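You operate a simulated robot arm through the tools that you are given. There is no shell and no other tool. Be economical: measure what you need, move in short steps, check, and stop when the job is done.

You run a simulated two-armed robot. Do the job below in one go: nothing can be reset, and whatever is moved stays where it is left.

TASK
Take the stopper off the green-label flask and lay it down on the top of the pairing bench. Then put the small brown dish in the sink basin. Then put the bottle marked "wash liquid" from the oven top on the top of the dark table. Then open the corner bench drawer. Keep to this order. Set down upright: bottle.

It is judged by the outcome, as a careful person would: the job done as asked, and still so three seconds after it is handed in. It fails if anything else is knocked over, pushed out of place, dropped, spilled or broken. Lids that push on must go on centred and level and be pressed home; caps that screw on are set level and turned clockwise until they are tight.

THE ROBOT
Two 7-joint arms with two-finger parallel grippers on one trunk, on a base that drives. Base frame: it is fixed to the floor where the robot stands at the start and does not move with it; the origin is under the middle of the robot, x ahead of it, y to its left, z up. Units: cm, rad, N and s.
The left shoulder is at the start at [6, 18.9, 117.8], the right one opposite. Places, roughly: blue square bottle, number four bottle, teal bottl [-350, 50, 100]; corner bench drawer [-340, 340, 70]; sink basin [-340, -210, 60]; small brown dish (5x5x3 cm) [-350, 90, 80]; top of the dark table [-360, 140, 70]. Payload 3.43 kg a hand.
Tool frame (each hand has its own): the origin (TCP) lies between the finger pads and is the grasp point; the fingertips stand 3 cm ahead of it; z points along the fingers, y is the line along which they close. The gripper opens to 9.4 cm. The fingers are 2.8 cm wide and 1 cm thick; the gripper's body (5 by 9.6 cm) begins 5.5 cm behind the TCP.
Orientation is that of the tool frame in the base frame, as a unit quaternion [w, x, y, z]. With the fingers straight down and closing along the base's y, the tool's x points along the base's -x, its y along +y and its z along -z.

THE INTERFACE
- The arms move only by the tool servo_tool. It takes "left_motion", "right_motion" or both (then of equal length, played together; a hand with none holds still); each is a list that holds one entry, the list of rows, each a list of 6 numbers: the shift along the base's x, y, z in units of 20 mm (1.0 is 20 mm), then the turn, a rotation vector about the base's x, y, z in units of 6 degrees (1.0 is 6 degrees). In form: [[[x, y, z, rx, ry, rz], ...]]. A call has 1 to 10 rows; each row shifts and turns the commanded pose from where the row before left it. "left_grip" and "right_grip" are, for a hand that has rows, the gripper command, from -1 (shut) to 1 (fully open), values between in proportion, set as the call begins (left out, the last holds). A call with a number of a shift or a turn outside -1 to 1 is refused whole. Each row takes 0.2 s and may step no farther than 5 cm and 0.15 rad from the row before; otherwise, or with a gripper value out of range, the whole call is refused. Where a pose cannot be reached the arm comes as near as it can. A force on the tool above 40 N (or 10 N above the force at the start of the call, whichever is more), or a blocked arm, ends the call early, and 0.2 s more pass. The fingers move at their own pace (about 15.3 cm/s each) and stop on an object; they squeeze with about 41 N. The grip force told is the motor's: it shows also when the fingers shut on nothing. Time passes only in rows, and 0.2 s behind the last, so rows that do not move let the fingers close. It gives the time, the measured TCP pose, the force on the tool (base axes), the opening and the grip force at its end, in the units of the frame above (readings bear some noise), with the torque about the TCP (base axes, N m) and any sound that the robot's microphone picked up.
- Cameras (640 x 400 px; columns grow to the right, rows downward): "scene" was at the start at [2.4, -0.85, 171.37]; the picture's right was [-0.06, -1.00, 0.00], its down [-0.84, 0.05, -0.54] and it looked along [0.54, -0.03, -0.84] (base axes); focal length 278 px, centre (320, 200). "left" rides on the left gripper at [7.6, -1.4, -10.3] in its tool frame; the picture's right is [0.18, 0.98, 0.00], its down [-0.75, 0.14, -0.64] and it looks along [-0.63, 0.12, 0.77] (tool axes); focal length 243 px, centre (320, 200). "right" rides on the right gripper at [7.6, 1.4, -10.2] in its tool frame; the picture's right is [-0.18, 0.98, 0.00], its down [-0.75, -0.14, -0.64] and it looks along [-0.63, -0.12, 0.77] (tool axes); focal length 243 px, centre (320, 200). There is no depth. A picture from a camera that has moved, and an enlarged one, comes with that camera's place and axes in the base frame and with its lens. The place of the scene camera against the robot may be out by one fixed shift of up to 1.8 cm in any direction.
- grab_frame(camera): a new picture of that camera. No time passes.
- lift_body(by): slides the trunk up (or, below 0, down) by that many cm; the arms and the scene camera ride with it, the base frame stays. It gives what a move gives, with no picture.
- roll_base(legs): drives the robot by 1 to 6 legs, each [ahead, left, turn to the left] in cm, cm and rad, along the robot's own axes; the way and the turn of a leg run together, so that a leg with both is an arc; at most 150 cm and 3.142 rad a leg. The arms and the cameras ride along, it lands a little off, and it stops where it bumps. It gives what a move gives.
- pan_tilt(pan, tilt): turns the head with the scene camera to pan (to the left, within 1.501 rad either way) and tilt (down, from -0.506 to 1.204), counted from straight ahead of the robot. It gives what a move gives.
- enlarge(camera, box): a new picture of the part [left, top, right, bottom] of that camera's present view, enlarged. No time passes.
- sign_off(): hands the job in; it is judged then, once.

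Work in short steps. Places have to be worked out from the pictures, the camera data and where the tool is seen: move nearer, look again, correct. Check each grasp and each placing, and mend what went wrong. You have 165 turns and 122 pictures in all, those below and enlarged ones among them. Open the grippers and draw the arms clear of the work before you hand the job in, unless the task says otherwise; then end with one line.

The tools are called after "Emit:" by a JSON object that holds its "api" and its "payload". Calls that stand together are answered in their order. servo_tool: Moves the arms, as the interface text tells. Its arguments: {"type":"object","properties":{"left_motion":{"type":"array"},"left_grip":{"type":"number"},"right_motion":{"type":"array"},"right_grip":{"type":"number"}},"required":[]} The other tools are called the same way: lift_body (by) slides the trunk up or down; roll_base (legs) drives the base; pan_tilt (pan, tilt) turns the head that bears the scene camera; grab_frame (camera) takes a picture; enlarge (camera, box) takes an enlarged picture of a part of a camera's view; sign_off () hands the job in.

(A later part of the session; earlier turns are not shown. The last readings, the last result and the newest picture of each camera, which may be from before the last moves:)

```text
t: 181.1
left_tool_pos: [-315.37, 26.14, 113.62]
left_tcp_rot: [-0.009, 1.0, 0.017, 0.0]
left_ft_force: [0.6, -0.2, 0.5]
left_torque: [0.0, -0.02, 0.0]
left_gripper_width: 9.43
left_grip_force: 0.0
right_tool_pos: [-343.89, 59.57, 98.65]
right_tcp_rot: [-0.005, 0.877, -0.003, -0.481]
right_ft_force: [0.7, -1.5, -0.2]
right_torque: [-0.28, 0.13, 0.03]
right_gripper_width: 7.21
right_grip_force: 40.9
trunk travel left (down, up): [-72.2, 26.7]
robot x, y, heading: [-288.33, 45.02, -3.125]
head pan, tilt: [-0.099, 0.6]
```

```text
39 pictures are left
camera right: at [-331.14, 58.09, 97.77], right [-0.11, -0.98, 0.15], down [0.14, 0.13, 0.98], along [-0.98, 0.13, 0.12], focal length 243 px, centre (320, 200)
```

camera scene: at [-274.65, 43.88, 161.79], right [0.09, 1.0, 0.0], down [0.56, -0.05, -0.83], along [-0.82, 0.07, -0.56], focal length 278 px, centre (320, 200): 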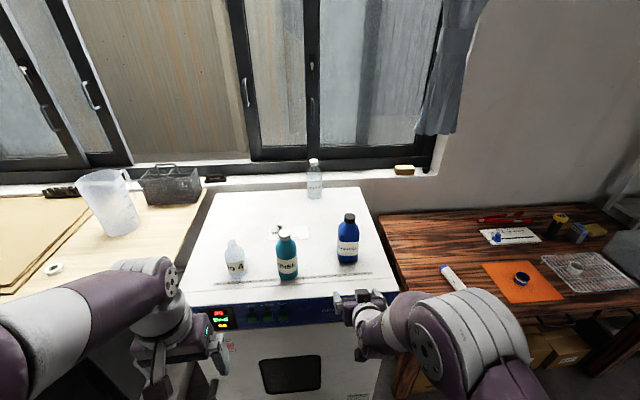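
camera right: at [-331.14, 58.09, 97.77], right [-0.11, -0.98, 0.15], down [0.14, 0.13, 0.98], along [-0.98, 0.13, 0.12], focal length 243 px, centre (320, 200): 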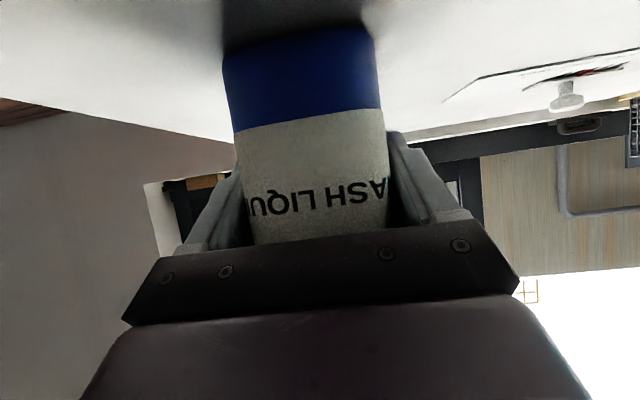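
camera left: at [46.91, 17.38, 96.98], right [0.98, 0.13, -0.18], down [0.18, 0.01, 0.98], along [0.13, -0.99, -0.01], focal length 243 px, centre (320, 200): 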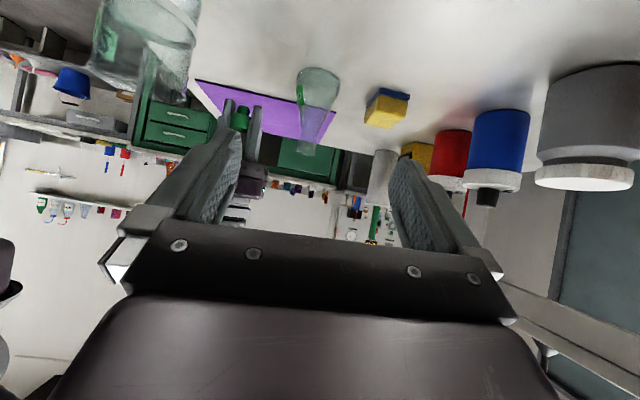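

Gripped at 7.2 cm. I lift with the trunk by 9 cm and check the load.

Emit:
{"api": "lift_body", "payload": {"by": 9}}

Emit:
{"api": "grab_frame", "payload": {"camera": "right"}}

Emit:
{"api": "grab_frame", "payload": {"camera": "scene"}}

```text
t: 182.4
left_tool_pos: [-315.44, 26.16, 122.52]
left_tcp_rot: [-0.009, 1.0, 0.017, 0.003]
left_ft_force: [0.3, 0.1, 0.2]
left_torque: [-0.02, 0.01, 0.01]
left_gripper_width: 9.4
left_grip_force: 0.0
right_tool_pos: [-343.96, 59.59, 107.67]
right_tcp_rot: [-0.006, 0.877, -0.004, -0.481]
right_ft_force: [0.2, 0.1, -5.6]
right_torque: [0.0, 0.02, -0.01]
right_gripper_width: 7.2
right_grip_force: 41.0
trunk travel left (down, up): [-81.2, 17.8]
robot x, y, heading: [-288.18, 44.83, -3.127]
head pan, tilt: [-0.099, 0.6]
```

```text
38 pictures are left
camera right: at [-331.17, 58.13, 106.71], right [-0.11, -0.98, 0.15], down [0.14, 0.13, 0.98], along [-0.98, 0.13, 0.12], focal length 243 px, centre (320, 200)
```

right: 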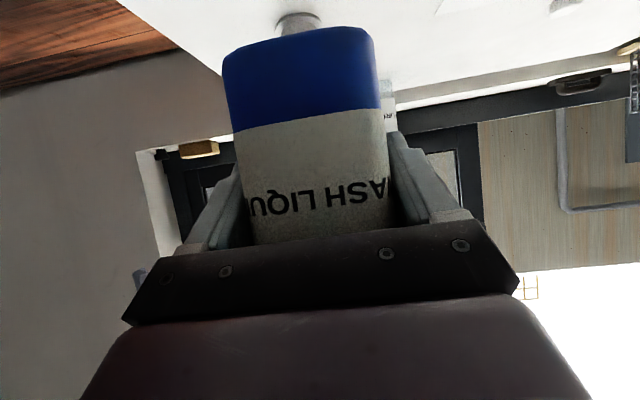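

```text
37 pictures are left
camera scene: at [-289.75, 45.18, 170.78], right [0.09, 1.0, 0.0], down [0.56, -0.05, -0.82], along [-0.82, 0.07, -0.57], focal length 278 px, centre (320, 200)
```

scene: 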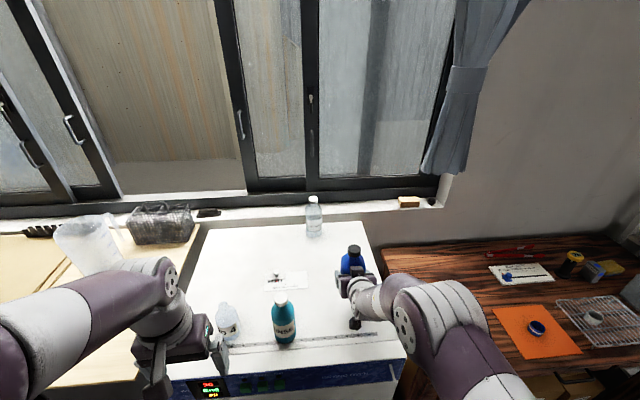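

The bottle hangs upright at 5.6 N. I back off, shift right so the bottle is in line with the free left part of the dark table, and roll in again.

Emit:
{"api": "roll_base", "payload": {"legs": [[-30, 0, 0], [0, -31, 0], [20, 0, 0]]}}

Emit:
{"api": "pan_tilt", "payload": {"pan": -0.2, "tilt": 0.8}}

Emit:
{"api": "grab_frame", "payload": {"camera": "scene"}}

Emit:
{"api": "grab_frame", "payload": {"camera": "right"}}

```text
t: 187.3
left_tool_pos: [-305.73, 57.02, 122.54]
left_tcp_rot: [-0.008, 1.0, 0.018, 0.001]
left_ft_force: [0.3, 0.4, -0.3]
left_torque: [0.01, 0.02, 0.02]
left_gripper_width: 9.39
left_grip_force: 0.0
right_tool_pos: [-334.35, 90.51, 107.77]
right_tcp_rot: [-0.004, 0.877, -0.002, -0.481]
right_ft_force: [-0.4, 0.9, -4.9]
right_torque: [0.01, -0.01, 0.02]
right_gripper_width: 7.23
right_grip_force: 41.4
trunk travel left (down, up): [-81.2, 17.8]
robot x, y, heading: [-278.66, 75.81, -3.127]
head pan, tilt: [-0.099, 0.6]
```

```text
t: 188.1
left_tool_pos: [-305.98, 57.0, 122.56]
left_tcp_rot: [-0.009, 1.0, 0.017, 0.002]
left_ft_force: [-0.3, -0.1, 0.0]
left_torque: [0.0, -0.04, 0.0]
left_gripper_width: 9.39
left_grip_force: 0.1
right_tool_pos: [-334.44, 90.43, 107.66]
right_tcp_rot: [-0.004, 0.877, -0.002, -0.48]
right_ft_force: [1.2, 0.5, -4.7]
right_torque: [0.0, 0.01, 0.01]
right_gripper_width: 7.21
right_grip_force: 40.1
trunk travel left (down, up): [-81.2, 17.8]
robot x, y, heading: [-278.96, 75.61, -3.131]
head pan, tilt: [-0.201, 0.799]
```

```text
36 pictures are left
camera scene: at [-279.44, 76.8, 169.1], right [0.19, 0.98, 0.0], down [0.7, -0.13, -0.7], along [-0.68, 0.13, -0.72], focal length 278 px, centre (320, 200)
```

scene: 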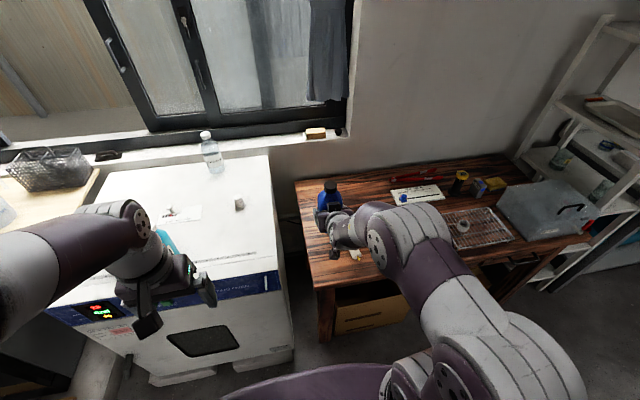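

```text
35 pictures are left
camera right: at [-321.7, 88.95, 106.67], right [-0.11, -0.98, 0.15], down [0.14, 0.13, 0.98], along [-0.98, 0.13, 0.12], focal length 243 px, centre (320, 200)
```

right: 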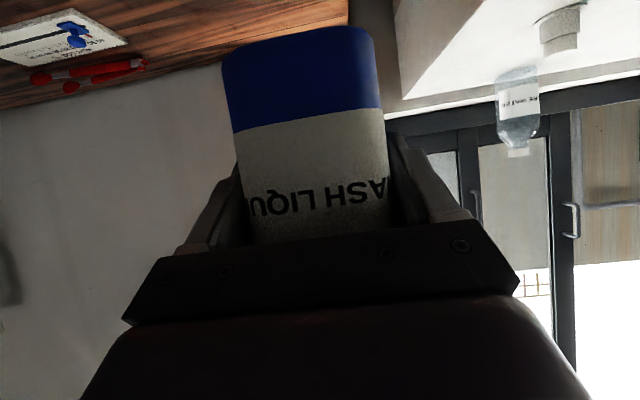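

TCP is in line at y=90.4. I roll 5 cm forward and lower the trunk in stages, looking before contact.

Emit:
{"api": "roll_base", "payload": {"legs": [[5, 0, 0]]}}

Emit:
{"api": "lift_body", "payload": {"by": -16}}

Emit:
{"api": "grab_frame", "payload": {"camera": "right"}}

Emit:
{"api": "grab_frame", "payload": {"camera": "scene"}}

```text
t: 189.0
left_tool_pos: [-310.29, 57.02, 122.71]
left_tcp_rot: [-0.01, 1.0, 0.016, -0.001]
left_ft_force: [0.6, -0.5, 0.4]
left_torque: [0.03, 0.01, 0.02]
left_gripper_width: 9.39
left_grip_force: 0.0
right_tool_pos: [-338.91, 90.4, 107.87]
right_tcp_rot: [-0.005, 0.876, -0.003, -0.482]
right_ft_force: [-0.7, -1.2, -4.2]
right_torque: [0.0, 0.04, -0.03]
right_gripper_width: 7.21
right_grip_force: 41.1
trunk travel left (down, up): [-81.2, 17.8]
robot x, y, heading: [-283.45, 75.47, -3.134]
head pan, tilt: [-0.201, 0.799]
```

```text
t: 190.8
left_tool_pos: [-310.8, 56.85, 106.75]
left_tcp_rot: [-0.009, 1.0, 0.017, 0.002]
left_ft_force: [0.2, -0.4, 0.9]
left_torque: [0.0, 0.01, 0.0]
left_gripper_width: 9.41
left_grip_force: 0.1
right_tool_pos: [-339.33, 90.3, 91.68]
right_tcp_rot: [-0.005, 0.877, -0.003, -0.481]
right_ft_force: [-0.3, 0.8, -5.5]
right_torque: [-0.02, -0.04, -0.01]
right_gripper_width: 7.21
right_grip_force: 41.3
trunk travel left (down, up): [-65.2, 33.8]
robot x, y, heading: [-283.58, 75.74, -3.131]
head pan, tilt: [-0.201, 0.799]
```

```text
34 pictures are left
camera right: at [-326.54, 88.91, 90.72], right [-0.11, -0.98, 0.15], down [0.14, 0.13, 0.98], along [-0.98, 0.13, 0.12], focal length 243 px, centre (320, 200)
```

right: 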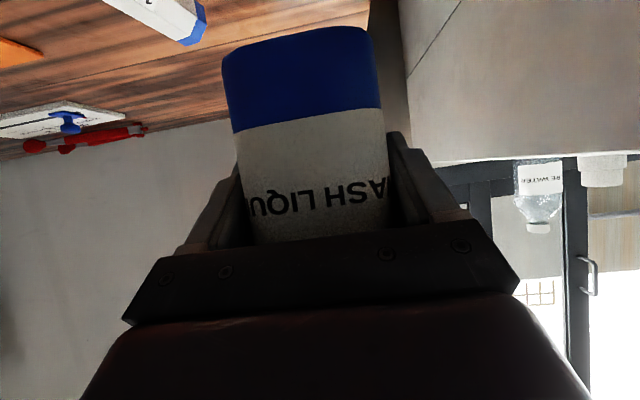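

```text
33 pictures are left
camera scene: at [-284.23, 76.73, 153.1], right [0.19, 0.98, 0.0], down [0.7, -0.14, -0.7], along [-0.68, 0.13, -0.72], focal length 278 px, centre (320, 200)
```

scene: 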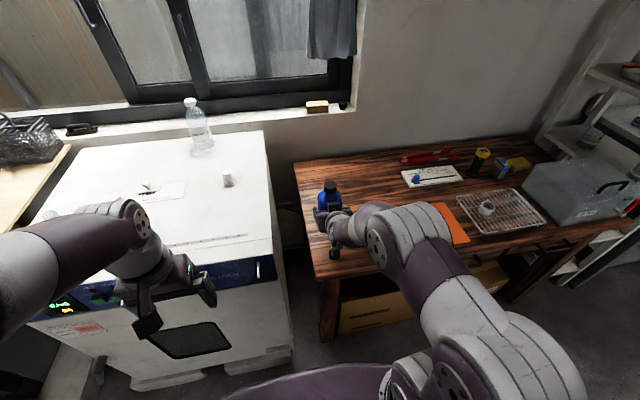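

The position looks good: the table edge is at y≈84.4 and the bottle side at 86.7. I lower 9.5 more, then small steps.

Emit:
{"api": "lift_body", "payload": {"by": -9.5}}

Emit:
{"api": "lift_body", "payload": {"by": -1}}

Emit:
{"api": "lift_body", "payload": {"by": -0.5}}

Emit:
{"api": "grab_frame", "payload": {"camera": "right"}}

```text
t: 192.1
left_tool_pos: [-310.76, 56.95, 97.14]
left_tcp_rot: [-0.008, 1.0, 0.017, 0.002]
left_ft_force: [-0.2, -1.3, -0.1]
left_torque: [0.01, 0.0, -0.02]
left_gripper_width: 9.37
left_grip_force: 0.1
right_tool_pos: [-339.24, 90.39, 82.06]
right_tcp_rot: [-0.006, 0.877, -0.004, -0.481]
right_ft_force: [-0.6, 0.8, -4.6]
right_torque: [0.01, -0.01, -0.01]
right_gripper_width: 7.24
right_grip_force: 41.5
trunk travel left (down, up): [-55.8, 43.2]
robot x, y, heading: [-283.6, 75.52, -3.131]
head pan, tilt: [-0.201, 0.799]
```

```text
t: 192.7
left_tool_pos: [-310.84, 56.93, 96.16]
left_tcp_rot: [-0.009, 1.0, 0.017, 0.001]
left_ft_force: [-0.8, -0.7, -0.2]
left_torque: [0.01, 0.01, 0.01]
left_gripper_width: 9.42
left_grip_force: 0.0
right_tool_pos: [-339.29, 90.48, 81.17]
right_tcp_rot: [-0.005, 0.877, -0.003, -0.481]
right_ft_force: [0.7, -0.1, -5.0]
right_torque: [0.02, -0.02, -0.03]
right_gripper_width: 7.21
right_grip_force: 40.8
trunk travel left (down, up): [-54.8, 44.2]
robot x, y, heading: [-283.86, 75.62, -3.133]
head pan, tilt: [-0.201, 0.799]
```

```text
t: 193.2
left_tool_pos: [-310.76, 56.87, 95.71]
left_tcp_rot: [-0.009, 1.0, 0.017, 0.001]
left_ft_force: [-0.5, -1.0, 0.4]
left_torque: [0.02, -0.02, 0.02]
left_gripper_width: 9.41
left_grip_force: 0.0
right_tool_pos: [-339.31, 90.46, 80.73]
right_tcp_rot: [-0.004, 0.876, -0.003, -0.481]
right_ft_force: [-0.3, 0.6, -1.1]
right_torque: [-0.12, 0.11, 0.0]
right_gripper_width: 7.19
right_grip_force: 41.2
trunk travel left (down, up): [-54.2, 44.8]
robot x, y, heading: [-283.58, 75.5, -3.129]
head pan, tilt: [-0.201, 0.799]
```

```text
32 pictures are left
camera right: at [-326.55, 88.9, 79.78], right [-0.11, -0.98, 0.15], down [0.14, 0.13, 0.98], along [-0.98, 0.13, 0.12], focal length 243 px, centre (320, 200)
```

right: 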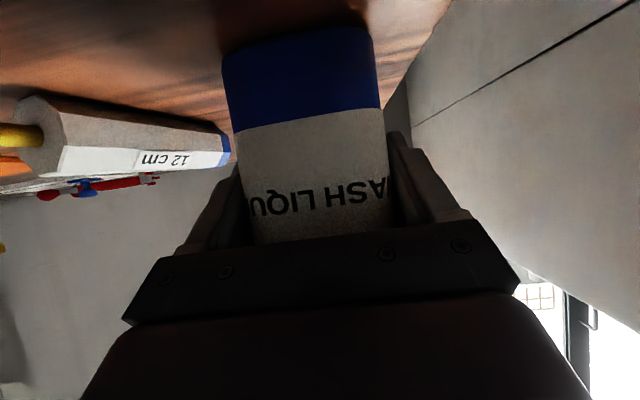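

Contact is beginning, with the load dropping to 1 N. I lower 0.2 cm more and open a little.

Emit:
{"api": "lift_body", "payload": {"by": -0.2}}

Emit:
{"api": "servo_tool", "payload": {"right_motion": [[[0, 0, 0, 0, 0, 0], [0, 0, 0, 0, 0, 0], [0, 0, 0, 0, 0, 0]]], "right_grip": 0.8}}

Emit:
{"api": "grab_frame", "payload": {"camera": "right"}}

```text
t: 193.7
left_tool_pos: [-310.66, 56.93, 95.52]
left_tcp_rot: [-0.01, 1.0, 0.017, 0.0]
left_ft_force: [0.8, 0.1, 0.5]
left_torque: [-0.01, 0.01, 0.0]
left_gripper_width: 9.42
left_grip_force: 0.1
right_tool_pos: [-339.37, 90.4, 80.63]
right_tcp_rot: [-0.004, 0.875, -0.002, -0.484]
right_ft_force: [-0.2, 1.1, 11.5]
right_torque: [-0.4, -0.32, -0.01]
right_gripper_width: 7.21
right_grip_force: 40.9
trunk travel left (down, up): [-54.0, 45.0]
robot x, y, heading: [-283.86, 75.2, -3.129]
head pan, tilt: [-0.201, 0.799]
```

```text
t: 194.5
left_tool_pos: [-310.76, 57.08, 95.47]
left_tcp_rot: [-0.009, 1.0, 0.016, 0.0]
left_ft_force: [-0.8, 0.4, 0.5]
left_torque: [0.03, -0.03, -0.01]
left_gripper_width: 9.39
left_grip_force: 0.0
right_tool_pos: [-339.19, 90.35, 80.39]
right_tcp_rot: [-0.004, 0.877, -0.003, -0.48]
right_ft_force: [0.3, -0.1, 0.1]
right_torque: [0.0, 0.0, 0.03]
right_gripper_width: 8.45
right_grip_force: 0.1
trunk travel left (down, up): [-54.0, 45.0]
robot x, y, heading: [-283.62, 75.64, -3.129]
head pan, tilt: [-0.201, 0.799]
```

```text
31 pictures are left
camera right: at [-326.49, 88.9, 79.54], right [-0.11, -0.98, 0.15], down [0.14, 0.13, 0.98], along [-0.98, 0.13, 0.12], focal length 243 px, centre (320, 200)
```

right: 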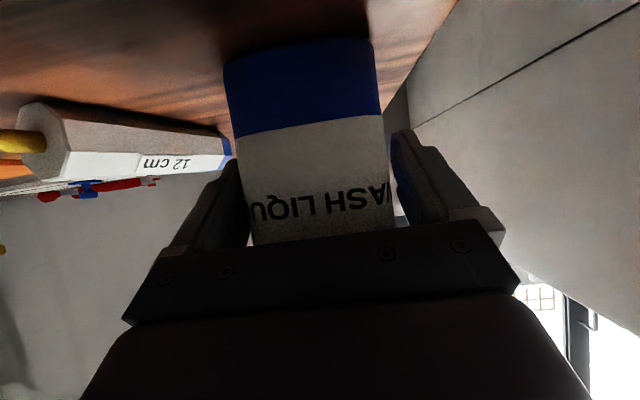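

The bottle stands on the table. I draw the hand straight back along +x, then back the base off.

Emit:
{"api": "servo_tool", "payload": {"right_motion": [[[0.6, 0, 0, 0, 0, 0], [0.8, 0, 0, 0, 0, 0], [0.8, 0, 0, 0, 0, 0], [0.8, 0, 0, 0, 0, 0], [0.8, 0, 0, 0, 0, 0], [0, 0, 0, 0, 0, 0]]]}}

Emit:
{"api": "roll_base", "payload": {"legs": [[-30, 0, 0]]}}

Emit:
{"api": "lift_body", "payload": {"by": 27}}

Emit:
{"api": "grab_frame", "payload": {"camera": "scene"}}

```text
t: 195.9
left_tool_pos: [-310.56, 56.98, 95.44]
left_tcp_rot: [-0.008, 1.0, 0.017, 0.0]
left_ft_force: [-0.1, 0.0, -0.1]
left_torque: [0.03, 0.0, -0.03]
left_gripper_width: 9.4
left_grip_force: 0.0
right_tool_pos: [-331.66, 90.48, 80.59]
right_tcp_rot: [-0.006, 0.877, -0.003, -0.481]
right_ft_force: [0.0, -0.2, -0.1]
right_torque: [-0.01, 0.02, -0.01]
right_gripper_width: 8.45
right_grip_force: 0.1
trunk travel left (down, up): [-54.0, 45.0]
robot x, y, heading: [-283.16, 75.79, -3.13]
head pan, tilt: [-0.201, 0.799]
```

```text
t: 198.0
left_tool_pos: [-280.66, 57.34, 95.69]
left_tcp_rot: [-0.009, 1.0, 0.016, 0.0]
left_ft_force: [-0.5, 0.0, 0.6]
left_torque: [-0.01, 0.0, -0.02]
left_gripper_width: 9.4
left_grip_force: 0.2
right_tool_pos: [-301.48, 90.66, 80.44]
right_tcp_rot: [-0.007, 0.877, -0.005, -0.481]
right_ft_force: [0.0, 1.1, 0.4]
right_torque: [0.04, 0.01, -0.02]
right_gripper_width: 8.47
right_grip_force: 0.1
trunk travel left (down, up): [-54.0, 45.0]
robot x, y, heading: [-253.68, 75.93, -3.132]
head pan, tilt: [-0.201, 0.799]
```

```text
t: 200.7
left_tool_pos: [-280.64, 57.27, 122.44]
left_tcp_rot: [-0.01, 1.0, 0.016, 0.001]
left_ft_force: [0.0, -0.4, -0.4]
left_torque: [-0.03, 0.0, -0.03]
left_gripper_width: 9.39
left_grip_force: 0.1
right_tool_pos: [-301.55, 90.78, 107.61]
right_tcp_rot: [-0.006, 0.877, -0.004, -0.481]
right_ft_force: [-0.6, -0.3, 0.7]
right_torque: [-0.01, 0.04, 0.01]
right_gripper_width: 8.45
right_grip_force: 0.0
trunk travel left (down, up): [-81.0, 18.0]
robot x, y, heading: [-254.11, 75.81, -3.135]
head pan, tilt: [-0.201, 0.799]
```

```text
30 pictures are left
camera scene: at [-254.06, 77.02, 168.9], right [0.19, 0.98, 0.0], down [0.7, -0.14, -0.7], along [-0.68, 0.13, -0.72], focal length 278 px, centre (320, 200)
```

scene: 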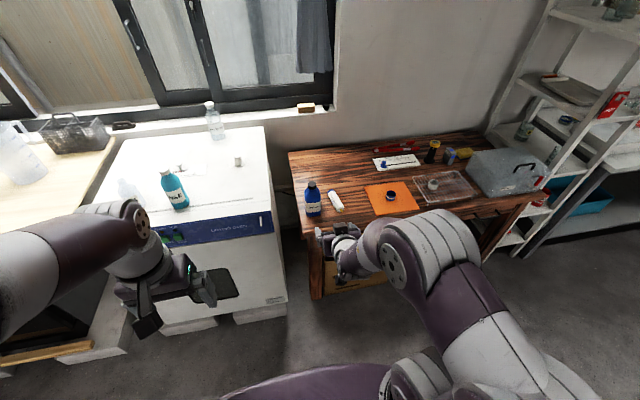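

The bottle stands upright and nothing else moved. I look right towards the corner bench before driving there.

Emit:
{"api": "pan_tilt", "payload": {"pan": -1.1, "tilt": 0.4}}

Emit:
{"api": "grab_frame", "payload": {"camera": "scene"}}

```text
t: 201.9
left_tool_pos: [-280.63, 57.38, 122.41]
left_tcp_rot: [-0.01, 1.0, 0.016, 0.001]
left_ft_force: [-0.2, -0.4, -0.7]
left_torque: [-0.01, 0.01, 0.02]
left_gripper_width: 9.38
left_grip_force: 0.1
right_tool_pos: [-301.61, 90.69, 107.46]
right_tcp_rot: [-0.006, 0.877, -0.005, -0.481]
right_ft_force: [-0.9, -0.7, 0.2]
right_torque: [0.03, -0.01, 0.02]
right_gripper_width: 8.44
right_grip_force: 0.1
trunk travel left (down, up): [-81.0, 18.0]
robot x, y, heading: [-253.78, 76.09, -3.137]
head pan, tilt: [-1.1, 0.4]
```

```text
29 pictures are left
camera scene: at [-250.42, 83.69, 172.41], right [0.89, 0.46, 0.0], down [0.18, -0.35, -0.92], along [-0.43, 0.82, -0.39], focal length 278 px, centre (320, 200)
```

scene: 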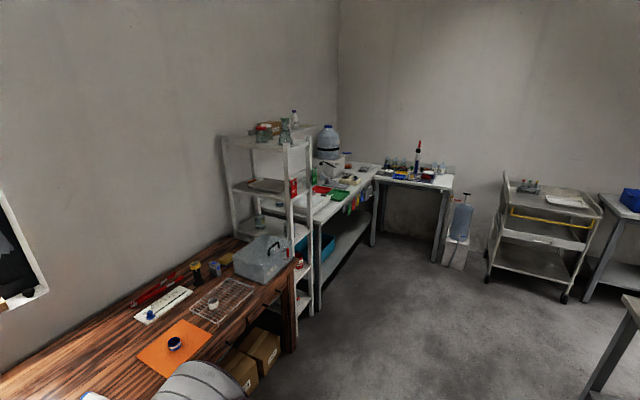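

The path along +y is clear, with the bench front at x≈-335 and the cart at x≈-150. I drive 220 cm to the right and look at the corner bench.

Emit:
{"api": "roll_base", "payload": {"legs": [[0, -120, 0], [0, -90, 0]]}}

Emit:
{"api": "pan_tilt", "payload": {"pan": -0.5, "tilt": 0.6}}

Emit:
{"api": "grab_frame", "payload": {"camera": "scene"}}

```text
t: 212.5
left_tool_pos: [-281.75, 270.25, 122.42]
left_tcp_rot: [-0.01, 1.0, 0.007, 0.001]
left_ft_force: [0.3, -0.6, 0.4]
left_torque: [0.01, -0.02, -0.01]
left_gripper_width: 9.39
left_grip_force: 0.0
right_tool_pos: [-302.1, 304.2, 107.43]
right_tcp_rot: [-0.011, 0.877, -0.012, -0.481]
right_ft_force: [-0.5, 1.2, -0.3]
right_torque: [0.0, -0.01, 0.0]
right_gripper_width: 8.46
right_grip_force: 0.0
trunk travel left (down, up): [-81.0, 18.0]
robot x, y, heading: [-254.2, 288.49, 3.136]
head pan, tilt: [-1.1, 0.4]
```

```text
t: 213.5
left_tool_pos: [-281.77, 270.45, 122.44]
left_tcp_rot: [-0.01, 1.0, 0.007, 0.001]
left_ft_force: [-0.5, 0.5, -0.1]
left_torque: [0.02, 0.01, -0.01]
left_gripper_width: 9.41
left_grip_force: 0.0
right_tool_pos: [-302.05, 304.17, 107.46]
right_tcp_rot: [-0.01, 0.877, -0.012, -0.481]
right_ft_force: [0.1, 0.1, 0.6]
right_torque: [-0.02, 0.01, 0.0]
right_gripper_width: 8.47
right_grip_force: 0.0
trunk travel left (down, up): [-81.0, 18.0]
robot x, y, heading: [-254.54, 288.58, 3.141]
head pan, tilt: [-0.499, 0.6]
```

```text
28 pictures are left
camera scene: at [-254.68, 292.31, 170.59], right [0.49, 0.87, 0.0], down [0.49, -0.27, -0.83], along [-0.72, 0.4, -0.56], focal length 278 px, centre (320, 200)
```

scene: 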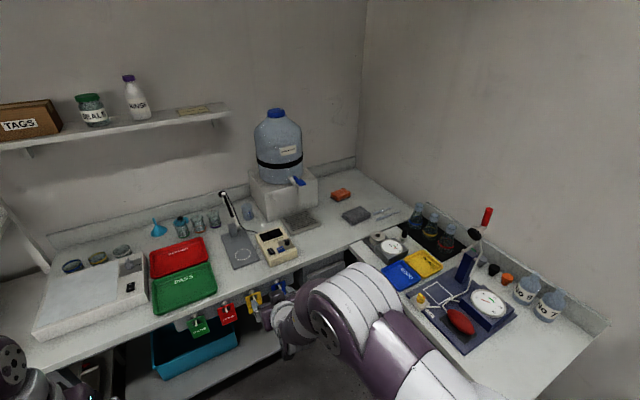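

The right arm hides the bench front near the corner, so I look with the right-hand camera.

Emit:
{"api": "grab_frame", "payload": {"camera": "right"}}

```text
27 pictures are left
camera right: at [-289.36, 302.42, 106.56], right [-0.13, -0.98, 0.15], down [0.14, 0.13, 0.98], along [-0.98, 0.15, 0.12], focal length 243 px, centre (320, 200)
```

right: 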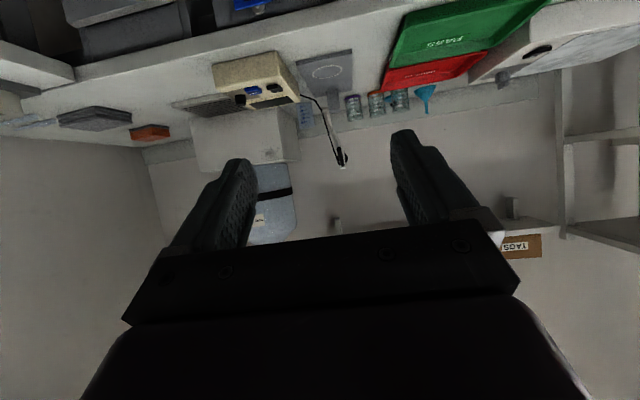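

A grey drawer front shows at upper left, roughly (-335, 341, 76), which matches the hint. I bring the right hand back to pointing down and in towards the middle, then view the drawer with the head camera.

Emit:
{"api": "servo_tool", "payload": {"right_motion": [[[0, -0.5, 0.5, 0, -1, 0], [0, -0.5, 0.5, 0, -1, 0], [0, -0.5, 0.5, 0, -1, 0], [0, -0.5, 0.5, 0, -1, 0], [0.4, -0.5, 0.5, 0, -1, 0], [0.4, -0.5, 0, 0, -1, 0], [0.4, 0, 0, 0, -1, 0], [0.4, 0, 0, 0, -1, 0], [0.4, 0, 0, 0, -1, 0], [0.4, 0, 0, 0, -0.6, 0]]]}}

Emit:
{"api": "lift_body", "payload": {"by": -30}}

Emit:
{"api": "pan_tilt", "payload": {"pan": -0.6, "tilt": 0.5}}

Emit:
{"api": "grab_frame", "payload": {"camera": "scene"}}

```text
t: 215.7
left_tool_pos: [-281.65, 270.46, 122.34]
left_tcp_rot: [-0.009, 1.0, 0.007, 0.001]
left_ft_force: [-0.6, -0.3, -0.3]
left_torque: [-0.03, -0.03, 0.03]
left_gripper_width: 9.41
left_grip_force: 0.1
right_tool_pos: [-297.81, 299.04, 112.44]
right_tcp_rot: [-0.015, 1.0, -0.005, 0.002]
right_ft_force: [0.2, -0.5, 0.7]
right_torque: [-0.01, 0.0, 0.02]
right_gripper_width: 8.47
right_grip_force: 0.2
right hand out of reach, approached as far as the arm can: row 5, 6
trunk travel left (down, up): [-81.0, 18.0]
robot x, y, heading: [-254.25, 288.24, 3.133]
head pan, tilt: [-0.499, 0.6]
```

```text
t: 218.7
left_tool_pos: [-281.86, 270.4, 92.42]
left_tcp_rot: [-0.01, 1.0, 0.007, 0.002]
left_ft_force: [0.0, 0.7, 0.1]
left_torque: [0.0, 0.02, 0.0]
left_gripper_width: 9.38
left_grip_force: 0.1
right_tool_pos: [-297.85, 299.04, 82.44]
right_tcp_rot: [-0.015, 1.0, -0.006, 0.0]
right_ft_force: [-0.8, -0.2, -0.8]
right_torque: [0.01, 0.02, 0.0]
right_gripper_width: 8.47
right_grip_force: 0.1
trunk travel left (down, up): [-51.1, 47.9]
robot x, y, heading: [-254.28, 288.6, 3.136]
head pan, tilt: [-0.499, 0.6]
```

```text
t: 219.3
left_tool_pos: [-281.79, 270.37, 92.44]
left_tcp_rot: [-0.009, 1.0, 0.007, 0.001]
left_ft_force: [0.8, -0.1, -0.4]
left_torque: [0.01, -0.01, 0.02]
left_gripper_width: 9.41
left_grip_force: 0.1
right_tool_pos: [-297.82, 299.1, 82.51]
right_tcp_rot: [-0.015, 1.0, -0.005, 0.001]
right_ft_force: [-0.7, -0.5, -0.1]
right_torque: [0.02, 0.0, -0.02]
right_gripper_width: 8.44
right_grip_force: 0.0
trunk travel left (down, up): [-51.1, 47.9]
robot x, y, heading: [-254.55, 288.3, 3.138]
head pan, tilt: [-0.6, 0.499]
```

```text
26 pictures are left
camera scene: at [-254.43, 293.22, 141.49], right [0.57, 0.82, 0.0], down [0.39, -0.27, -0.88], along [-0.72, 0.5, -0.48], focal length 278 px, centre (320, 200)
```

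scene: 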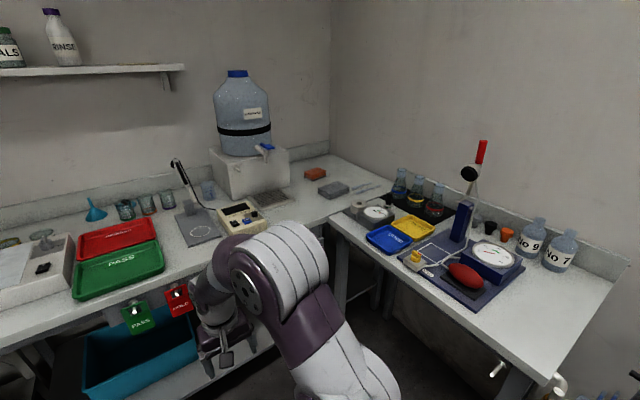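

The elbow still hides it. I check with the right-hand camera, which now sits lower.

Emit:
{"api": "grab_frame", "payload": {"camera": "right"}}

```text
25 pictures are left
camera right: at [-290.27, 297.27, 92.68], right [-0.19, -0.98, -0.03], down [-0.75, 0.13, 0.64], along [-0.63, 0.15, -0.76], focal length 243 px, centre (320, 200)
```

right: 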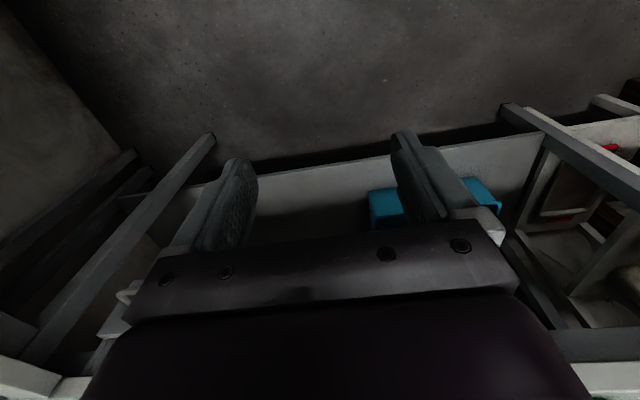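

A pale handle shows at lower left, near (-330, 345, 68). I yaw the right hand 45° towards it for a clear look.

Emit:
{"api": "servo_tool", "payload": {"right_motion": [[[0.3, 0, 0, 0, 0, -1], [0.3, 0, 0, 0, 0, -1], [0.3, 0, 0, 0, 0, -1], [0.3, 0, 0, 0, 0, -1], [0, 0, 0, 0, 0, -1], [0, 0, 0, 0, 0, -1], [0, 0, 0, 0, 0, -1], [0, 0, 0, 0.7, 0.7, 0], [0, 0, 0, 0.7, 0.7, 0], [0, 0, 0, 0.7, 0.7, 0]]]}}

Emit:
{"api": "grab_frame", "payload": {"camera": "right"}}

```text
t: 221.5
left_tool_pos: [-281.76, 270.29, 92.52]
left_tcp_rot: [-0.009, 1.0, 0.007, 0.0]
left_ft_force: [-0.3, 0.5, 0.0]
left_torque: [-0.01, -0.01, 0.03]
left_gripper_width: 9.38
left_grip_force: 0.1
right_tool_pos: [-295.47, 298.97, 82.41]
right_tcp_rot: [-0.075, 0.919, -0.361, -0.136]
right_ft_force: [-0.3, -0.1, -0.6]
right_torque: [0.02, 0.02, 0.0]
right_gripper_width: 8.47
right_grip_force: 0.1
trunk travel left (down, up): [-51.1, 47.9]
robot x, y, heading: [-254.49, 288.55, 3.132]
head pan, tilt: [-0.6, 0.499]
```

```text
24 pictures are left
camera right: at [-289.07, 290.64, 89.9], right [-0.8, -0.6, 0.02], down [-0.31, 0.44, 0.85], along [-0.51, 0.67, -0.53], focal length 243 px, centre (320, 200)
```

right: 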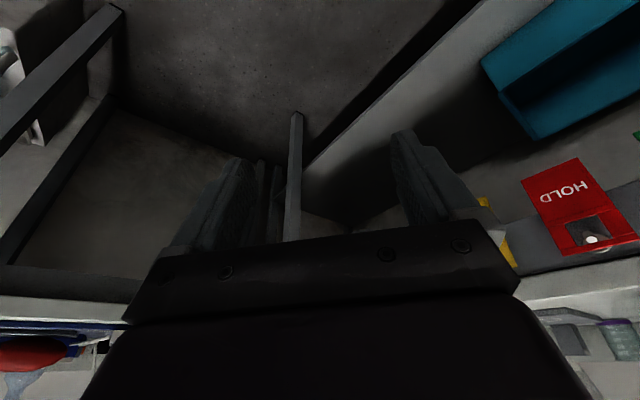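

The hand blocks its own view. I raise the trunk, back off and turn to face the corner, so the drawer lies between the arms for the head camera.

Emit:
{"api": "servo_tool", "payload": {"right_motion": [[[0, 0, 0, -0.7, -0.7, 0], [0, 0, 0, -0.7, -0.7, 0], [0, 0, 0, -0.7, -0.7, 0], [0, 0, 0, 0, 0, 1], [0, 0, 0, 0, 0, 1], [0, 0, 0, 0, 0, 1], [0, 0, 0, 0, 0, 1], [0, 0, 0, 0, 0, 1], [0, 0, 0, 0, 0, 1], [0, 0, 0, 0, 0, 1]]]}}

Emit:
{"api": "lift_body", "payload": {"by": 25}}

Emit:
{"api": "roll_base", "payload": {"legs": [[-15, 0, 0], [0, 0, -0.6]]}}

Emit:
{"api": "pan_tilt", "payload": {"pan": 0, "tilt": 0.6}}

Emit:
{"api": "grab_frame", "payload": {"camera": "scene"}}

```text
t: 223.7
left_tool_pos: [-281.82, 270.45, 92.47]
left_tcp_rot: [-0.009, 1.0, 0.007, 0.0]
left_ft_force: [0.0, 0.6, 1.1]
left_torque: [0.04, 0.01, 0.0]
left_gripper_width: 9.4
left_grip_force: 0.2
right_tool_pos: [-295.53, 299.01, 82.41]
right_tcp_rot: [-0.015, 1.0, -0.004, 0.001]
right_ft_force: [-0.4, 0.6, -0.5]
right_torque: [0.02, -0.01, 0.0]
right_gripper_width: 8.46
right_grip_force: 0.1
trunk travel left (down, up): [-51.1, 47.9]
robot x, y, heading: [-254.16, 288.86, 3.127]
head pan, tilt: [-0.6, 0.499]
```

```text
t: 226.3
left_tool_pos: [-281.78, 270.47, 117.39]
left_tcp_rot: [-0.009, 1.0, 0.007, 0.001]
left_ft_force: [0.1, 0.8, 0.4]
left_torque: [0.0, -0.02, 0.0]
left_gripper_width: 9.4
left_grip_force: 0.2
right_tool_pos: [-295.57, 299.03, 107.42]
right_tcp_rot: [-0.015, 1.0, -0.004, 0.001]
right_ft_force: [-1.5, -0.3, -0.1]
right_torque: [-0.02, 0.02, 0.03]
right_gripper_width: 8.49
right_grip_force: 0.1
trunk travel left (down, up): [-76.1, 22.9]
robot x, y, heading: [-254.57, 288.7, 3.132]
head pan, tilt: [-0.6, 0.499]
```

```text
t: 229.3
left_tool_pos: [-272.36, 289.08, 117.37]
left_tcp_rot: [-0.008, 0.957, -0.291, 0.004]
left_ft_force: [-0.6, -0.3, -0.3]
left_torque: [-0.01, -0.02, -0.02]
left_gripper_width: 9.41
left_grip_force: 0.1
right_tool_pos: [-267.35, 320.35, 107.64]
right_tcp_rot: [-0.014, 0.953, -0.303, 0.005]
right_ft_force: [-0.1, 0.3, -0.5]
right_torque: [-0.02, -0.03, -0.03]
right_gripper_width: 8.47
right_grip_force: 0.1
trunk travel left (down, up): [-76.1, 22.9]
robot x, y, heading: [-239.64, 288.41, 2.529]
head pan, tilt: [-0.6, 0.499]
```

```text
t: 230.3
left_tool_pos: [-272.3, 289.07, 117.47]
left_tcp_rot: [-0.008, 0.957, -0.291, 0.003]
left_ft_force: [0.2, -0.2, -0.4]
left_torque: [-0.02, 0.01, 0.03]
left_gripper_width: 9.41
left_grip_force: 0.0
right_tool_pos: [-267.34, 320.4, 107.6]
right_tcp_rot: [-0.014, 0.953, -0.302, 0.005]
right_ft_force: [-0.1, 0.0, 0.2]
right_torque: [0.03, 0.01, 0.03]
right_gripper_width: 8.43
right_grip_force: 0.1
trunk travel left (down, up): [-76.1, 22.9]
robot x, y, heading: [-239.38, 288.35, 2.532]
head pan, tilt: [0.0, 0.6]
```

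```text
23 pictures are left
camera scene: at [-240.39, 289.58, 165.59], right [0.58, 0.82, 0.0], down [0.46, -0.33, -0.83], along [-0.67, 0.48, -0.56], focal length 278 px, centre (320, 200)
```

scene: 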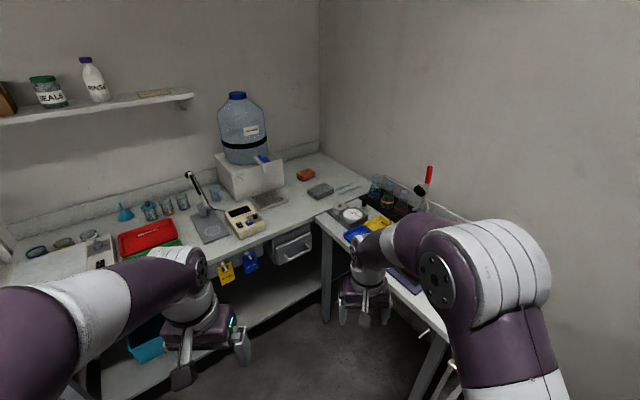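

The drawer is now visible at about pixel (293,243), with a front handle. I enlarge it.

Emit:
{"api": "enlarge", "payload": {"camera": "scene", "box": [200, 180, 380, 300]}}

```text
3.33 times, centred on (290, 240) of scene
camera zoom: at [-240.39, 289.58, 165.59], right [0.58, 0.82, 0.0], down [0.46, -0.33, -0.83], along [-0.67, 0.48, -0.56], focal length 926 px, centre (420, 67)
```

zoom: 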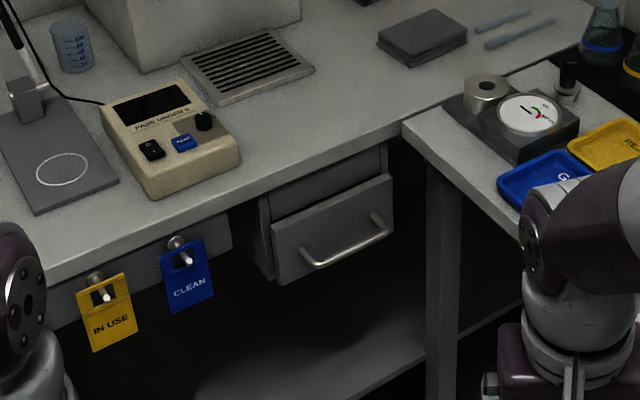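

The bar handle spans y≈330–342 near (-325, 336, 69), and the wing bench starts at y≈350. I'll use the left hand pointing forward with its fingers above and below the bar. First I tuck the right arm, yaw the left hand, then turn and roll nearer.

Emit:
{"api": "servo_tool", "payload": {"right_motion": [[[1, -0.1, 0.5, 0, 0, 0], [1, -0.1, 0.5, 0, 0, 0], [1, -0.1, 0.5, 0, 0, 0], [1, -0.1, 0.5, 0, 0, 0], [1, -0.1, 0.5, 0, 0, 0], [1, -0.1, 0.5, 0, 0, 0], [1, 0, 0.5, 0, 0, 0], [0, 0, 0, 0, 0, 0], [0, 0, 0, 0, 0, 0], [0, 0, 0, 0, 0, 0]]], "left_motion": [[[-0.6, 0.4, -0.4, 0, 0, -1], [-0.6, 0.4, -0.4, 0, 0, -1], [-0.6, 0.4, -0.4, 0, 0, -1], [-0.6, 0.4, -0.4, 0, 0, -1], [-0.6, 0.4, -0.4, 0, 0, -1], [-0.6, 0.4, -0.4, 0, 0, -1], [-0.6, 0.4, -0.4, 0, 0, -1], [-0.6, 0.4, -0.4, 0, 0, -1], [0, 0, 0, 0, 0, -1], [0, 0, 0, 0, 0, -1]]]}}

Emit:
{"api": "servo_tool", "payload": {"left_motion": [[[0, 0, 0, 0, 0, -1], [0, 0, 0, 0, 0, -1], [0, 0, 0, 0, 0, -1], [0, 0, 0, 0, 0, -1], [0, 0, 0, 0, 0, -1]]]}}

Emit:
{"api": "roll_base", "payload": {"legs": [[20, 0, 0], [0, 0, 0.25]]}}

```text
t: 232.5
left_tool_pos: [-281.8, 295.49, 110.92]
left_tcp_rot: [0.005, -0.683, 0.73, -0.006]
left_ft_force: [-1.2, -0.1, -0.5]
left_torque: [0.01, 0.0, -0.01]
left_gripper_width: 9.41
left_grip_force: 0.0
right_tool_pos: [-253.35, 319.39, 114.66]
right_tcp_rot: [-0.014, 0.953, -0.302, 0.005]
right_ft_force: [-0.9, -0.5, 0.4]
right_torque: [0.0, -0.02, -0.02]
right_gripper_width: 8.47
right_grip_force: 0.0
trunk travel left (down, up): [-76.1, 22.9]
robot x, y, heading: [-239.71, 288.19, 2.529]
head pan, tilt: [0.0, 0.6]
```

```text
t: 233.7
left_tool_pos: [-281.97, 295.32, 110.94]
left_tcp_rot: [0.003, -0.47, 0.883, -0.009]
left_ft_force: [-0.4, 0.1, 0.2]
left_torque: [0.03, -0.01, -0.02]
left_gripper_width: 9.39
left_grip_force: 0.3
right_tool_pos: [-253.25, 319.37, 114.57]
right_tcp_rot: [-0.014, 0.953, -0.304, 0.005]
right_ft_force: [-0.9, 0.4, 0.3]
right_torque: [0.01, 0.0, 0.03]
right_gripper_width: 8.48
right_grip_force: 0.0
trunk travel left (down, up): [-76.1, 22.9]
robot x, y, heading: [-239.44, 288.4, 2.53]
head pan, tilt: [0.0, 0.6]
```

```text
t: 236.2
left_tool_pos: [-298.64, 296.41, 111.09]
left_tcp_rot: [0.004, -0.575, 0.818, -0.008]
left_ft_force: [0.2, -0.2, 0.5]
left_torque: [0.0, -0.03, 0.01]
left_gripper_width: 9.39
left_grip_force: 0.0
right_tool_pos: [-276.52, 326.46, 114.57]
right_tcp_rot: [-0.015, 0.983, -0.184, 0.004]
right_ft_force: [0.1, 0.0, -0.1]
right_torque: [0.01, 0.0, 0.02]
right_gripper_width: 8.47
right_grip_force: 0.1
trunk travel left (down, up): [-76.1, 22.9]
robot x, y, heading: [-255.91, 299.56, 2.771]
head pan, tilt: [0.0, 0.6]
```

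The left camera side is outward as wanted. I shift the base right 10 cm, then tilt the left hand forward while extending and lowering it.

Emit:
{"api": "roll_base", "payload": {"legs": [[0, -10, 0]]}}

Emit:
{"api": "servo_tool", "payload": {"left_motion": [[[-0.3, 0.7, -0.6, 0.362, 0.932, 0], [-0.3, 0.7, -0.6, 0.362, 0.932, 0], [-0.3, 0.7, -0.6, 0.362, 0.932, 0], [-0.3, 0.7, -0.6, 0.362, 0.932, 0], [-0.3, 0.7, -0.6, 0.362, 0.932, 0], [-0.3, 0.7, -0.6, 0.362, 0.932, 0], [-0.3, 0.7, -0.6, 0.362, 0.932, 0], [-0.3, 0.7, -0.6, 0.362, 0.932, 0], [-0.3, 0.7, -0.6, 0.362, 0.932, 0], [-0.3, 0.7, -0.6, 0.362, 0.932, 0]]]}}

Emit:
{"api": "grab_frame", "payload": {"camera": "left"}}

Emit:
{"api": "grab_frame", "payload": {"camera": "scene"}}

```text
t: 237.3
left_tool_pos: [-294.94, 305.87, 110.99]
left_tcp_rot: [0.004, -0.575, 0.818, -0.008]
left_ft_force: [0.3, 0.4, 0.1]
left_torque: [-0.03, -0.01, 0.0]
left_gripper_width: 9.4
left_grip_force: 0.1
right_tool_pos: [-272.9, 335.96, 114.6]
right_tcp_rot: [-0.014, 0.983, -0.185, 0.004]
right_ft_force: [0.3, -0.6, 0.3]
right_torque: [-0.02, 0.02, -0.02]
right_gripper_width: 8.45
right_grip_force: 0.0
trunk travel left (down, up): [-76.1, 22.9]
robot x, y, heading: [-251.88, 309.39, 2.775]
head pan, tilt: [0.0, 0.6]
```

```text
t: 239.5
left_tool_pos: [-300.87, 318.1, 100.01]
left_tcp_rot: [-0.264, -0.518, 0.725, 0.369]
left_ft_force: [0.3, 0.3, 0.0]
left_torque: [0.01, 0.0, -0.01]
left_gripper_width: 9.4
left_grip_force: 0.1
left hand out of reach, approached as far as the arm can: row 6, 7
right_tool_pos: [-272.93, 335.92, 114.6]
right_tcp_rot: [-0.014, 0.983, -0.185, 0.005]
right_ft_force: [0.1, 0.4, -0.8]
right_torque: [-0.02, 0.0, 0.04]
right_gripper_width: 8.46
right_grip_force: 0.2
trunk travel left (down, up): [-76.1, 22.9]
robot x, y, heading: [-251.83, 309.18, 2.777]
head pan, tilt: [0.0, 0.6]
```

```text
21 pictures are left
camera left: at [-294.55, 307.98, 104.94], right [-0.61, 0.01, 0.79], down [0.66, 0.57, 0.49], along [-0.45, 0.82, -0.36], focal length 243 px, centre (320, 200)
```

left: 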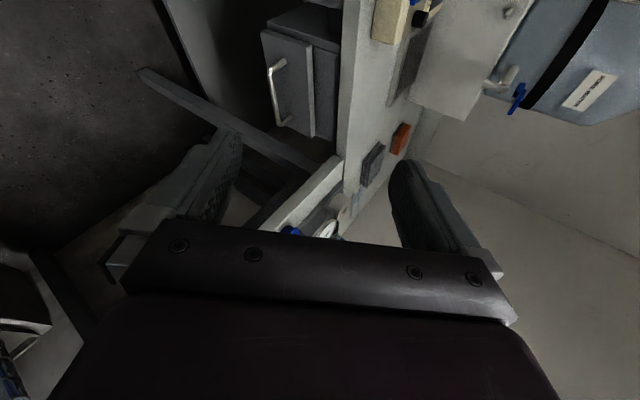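

```text
20 pictures are left
camera scene: at [-253.31, 309.86, 165.59], right [0.36, 0.93, 0.0], down [0.53, -0.2, -0.82], along [-0.77, 0.3, -0.57], focal length 278 px, centre (320, 200)
```

scene: 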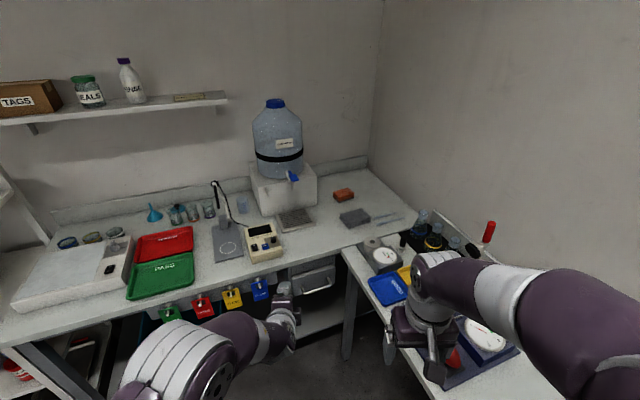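

The left hand points forward and 36° down, with its fingers spread vertically. Both cameras place the bar at about (-328.6, 338.2, 65.8), slightly under the bench slab, so I move to a standoff in front of it.

Emit:
{"api": "servo_tool", "payload": {"left_motion": [[[-0.35, 0.8, -1, 0, 0, 0], [-0.35, 0.8, -1, 0, 0, 0], [-0.35, 0.8, -1, 0, 0, 0], [-0.35, 0.8, -1, 0, 0, 0], [-0.35, 0.8, -1, 0, 0, 0], [-0.35, 0.8, -1, 0, 0, 0], [-0.35, 0.8, -1, 0, 0, 0], [-0.35, 0.8, -1, 0, 0, 0], [-0.35, 0.8, -1, 0, 0, 0], [-0.35, 0.8, -1, 0, 0, 0]]], "left_grip": 0.1}}

Emit:
{"api": "grab_frame", "payload": {"camera": "left"}}

```text
t: 241.7
left_tool_pos: [-307.73, 333.91, 80.07]
left_tcp_rot: [-0.264, -0.518, 0.726, 0.367]
left_ft_force: [-0.2, -0.6, -1.2]
left_torque: [0.01, 0.04, 0.01]
left_gripper_width: 5.19
left_grip_force: 0.0
right_tool_pos: [-272.96, 335.9, 114.68]
right_tcp_rot: [-0.015, 0.983, -0.185, 0.004]
right_ft_force: [-0.1, -0.1, 0.7]
right_torque: [-0.01, -0.05, 0.0]
right_gripper_width: 8.48
right_grip_force: 0.0
trunk travel left (down, up): [-76.1, 22.9]
robot x, y, heading: [-251.8, 309.37, 2.775]
head pan, tilt: [0.0, 0.6]
```

```text
19 pictures are left
camera left: at [-301.46, 323.68, 85.01], right [-0.61, 0.02, 0.79], down [0.66, 0.57, 0.49], along [-0.45, 0.82, -0.36], focal length 243 px, centre (320, 200)
```

left: 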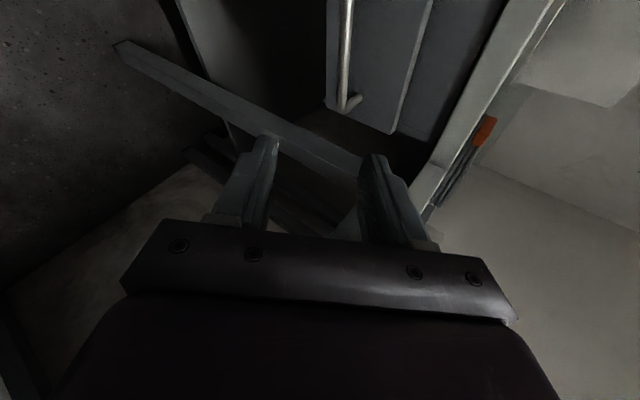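

The refined bar is at about (-327, 337, 68.3) and level. I advance to about 12 cm short of it.

Emit:
{"api": "servo_tool", "payload": {"left_motion": [[[-0.85, 0, -0.4, 0, 0, 0], [-0.85, 0, -0.4, 0, 0, 0], [-0.85, 0, -0.4, 0, 0, 0], [-0.85, 0, -0.4, 0, 0, 0], [-0.85, 0, -0.4, 0, 0, 0], [-0.85, 0, -0.4, 0, 0, 0], [0, 0, 0, 0, 0, 0]]]}}

Emit:
{"api": "grab_frame", "payload": {"camera": "left"}}

```text
t: 243.2
left_tool_pos: [-315.07, 332.74, 73.35]
left_tcp_rot: [-0.255, -0.518, 0.745, 0.333]
left_ft_force: [0.1, 0.5, -0.5]
left_torque: [-0.03, -0.02, -0.05]
left_gripper_width: 5.17
left_grip_force: 0.1
left hand out of reach, approached as far as the arm can: row 6
right_tool_pos: [-272.67, 335.94, 114.57]
right_tcp_rot: [-0.014, 0.983, -0.185, 0.004]
right_ft_force: [-1.0, -0.3, 0.0]
right_torque: [-0.01, -0.02, -0.01]
right_gripper_width: 8.47
right_grip_force: 0.1
trunk travel left (down, up): [-76.1, 22.9]
robot x, y, heading: [-252.2, 309.36, 2.774]
head pan, tilt: [0.0, 0.6]
stopped in row 7 (left hand): the arm was blocked; the commanded pose is now the measured one
```

```text
18 pictures are left
camera left: at [-309.31, 322.87, 79.22], right [-0.65, 0.06, 0.75], down [0.63, 0.6, 0.5], along [-0.42, 0.8, -0.43], focal length 243 px, centre (320, 200)
```

left: 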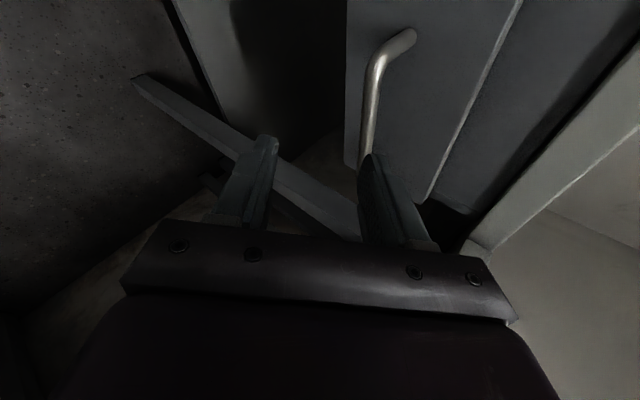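

The bar reads (-327, 337, 69.1). The fingers tilt down 40°, so I must approach along their axis. I raise slightly, roll the base 6 cm nearer, and look.

Emit:
{"api": "servo_tool", "payload": {"left_motion": [[[0.2, 0, 0.3, 0, 0, 0], [0, 0, 0.4, 0, 0, 0], [0, 0, 0, 0, 0, 0]]], "left_grip": 0.4}}

Emit:
{"api": "roll_base", "payload": {"legs": [[6, 0, 0]]}}

Emit:
{"api": "grab_frame", "payload": {"camera": "left"}}

```text
t: 244.0
left_tool_pos: [-314.64, 332.44, 74.47]
left_tcp_rot: [-0.255, -0.519, 0.746, 0.331]
left_ft_force: [-0.6, 0.3, -0.4]
left_torque: [-0.04, -0.04, -0.01]
left_gripper_width: 6.57
left_grip_force: 0.0
right_tool_pos: [-272.84, 335.89, 114.63]
right_tcp_rot: [-0.014, 0.983, -0.185, 0.005]
right_ft_force: [-0.3, -0.6, -0.6]
right_torque: [-0.02, 0.02, 0.01]
right_gripper_width: 8.43
right_grip_force: 0.0
trunk travel left (down, up): [-76.1, 22.9]
robot x, y, heading: [-252.13, 309.12, 2.769]
head pan, tilt: [0.0, 0.6]
```

```text
t: 245.0
left_tool_pos: [-320.24, 334.76, 74.41]
left_tcp_rot: [-0.255, -0.519, 0.746, 0.331]
left_ft_force: [1.0, -0.3, -1.0]
left_torque: [0.01, 0.02, -0.01]
left_gripper_width: 6.59
left_grip_force: 0.0
right_tool_pos: [-278.64, 338.05, 114.61]
right_tcp_rot: [-0.014, 0.983, -0.185, 0.004]
right_ft_force: [-1.2, -0.3, -0.6]
right_torque: [-0.02, -0.02, 0.0]
right_gripper_width: 8.47
right_grip_force: 0.1
trunk travel left (down, up): [-76.1, 22.9]
robot x, y, heading: [-257.57, 311.72, 2.775]
head pan, tilt: [0.0, 0.6]
```

```text
17 pictures are left
camera left: at [-314.47, 324.84, 80.3], right [-0.66, 0.06, 0.75], down [0.63, 0.6, 0.5], along [-0.42, 0.8, -0.43], focal length 243 px, centre (320, 200)
```

left: 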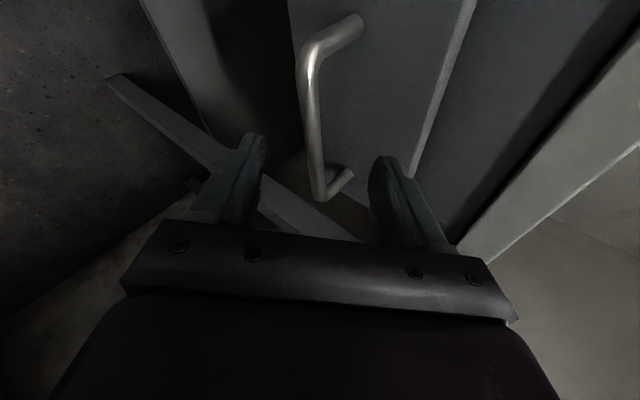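

This view is clear: the bar lies at x≈-325, z≈69.5, y 331–344, right between the finger lines. I advance 5.7 cm along the finger axis.

Emit:
{"api": "servo_tool", "payload": {"left_motion": [[[-0.5, 0.18, -0.53, 0, 0, 0], [-0.5, 0.18, -0.53, 0, 0, 0], [-0.5, 0.18, -0.53, 0, 0, 0], [-0.45, 0.16, -0.46, 0, 0, 0], [0, 0, 0, 0, 0, 0]]]}}

Emit:
{"api": "grab_frame", "payload": {"camera": "left"}}

```text
t: 245.6
left_tool_pos: [-319.44, 333.87, 71.38]
left_tcp_rot: [-0.244, -0.519, 0.765, 0.293]
left_ft_force: [4.5, -2.0, 6.8]
left_torque: [0.13, 0.18, -0.02]
left_gripper_width: 6.55
left_grip_force: 0.0
left hand out of reach, approached as far as the arm can: row 2
right_tool_pos: [-278.54, 338.04, 114.6]
right_tcp_rot: [-0.015, 0.983, -0.185, 0.005]
right_ft_force: [-0.7, -0.5, -0.7]
right_torque: [-0.02, -0.03, 0.02]
right_gripper_width: 8.47
right_grip_force: 0.1
trunk travel left (down, up): [-76.1, 22.9]
robot x, y, heading: [-257.62, 311.53, 2.77]
head pan, tilt: [0.0, 0.6]
stopped in row 2 (left hand): the arm was blocked; the commanded pose is now the measured one
```

```text
16 pictures are left
camera left: at [-314.04, 324.23, 78.28], right [-0.7, 0.11, 0.7], down [0.6, 0.62, 0.5], along [-0.38, 0.77, -0.51], focal length 243 px, centre (320, 200)
```

left: 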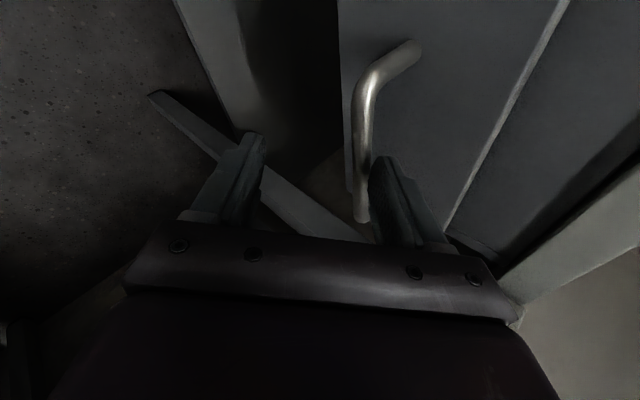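

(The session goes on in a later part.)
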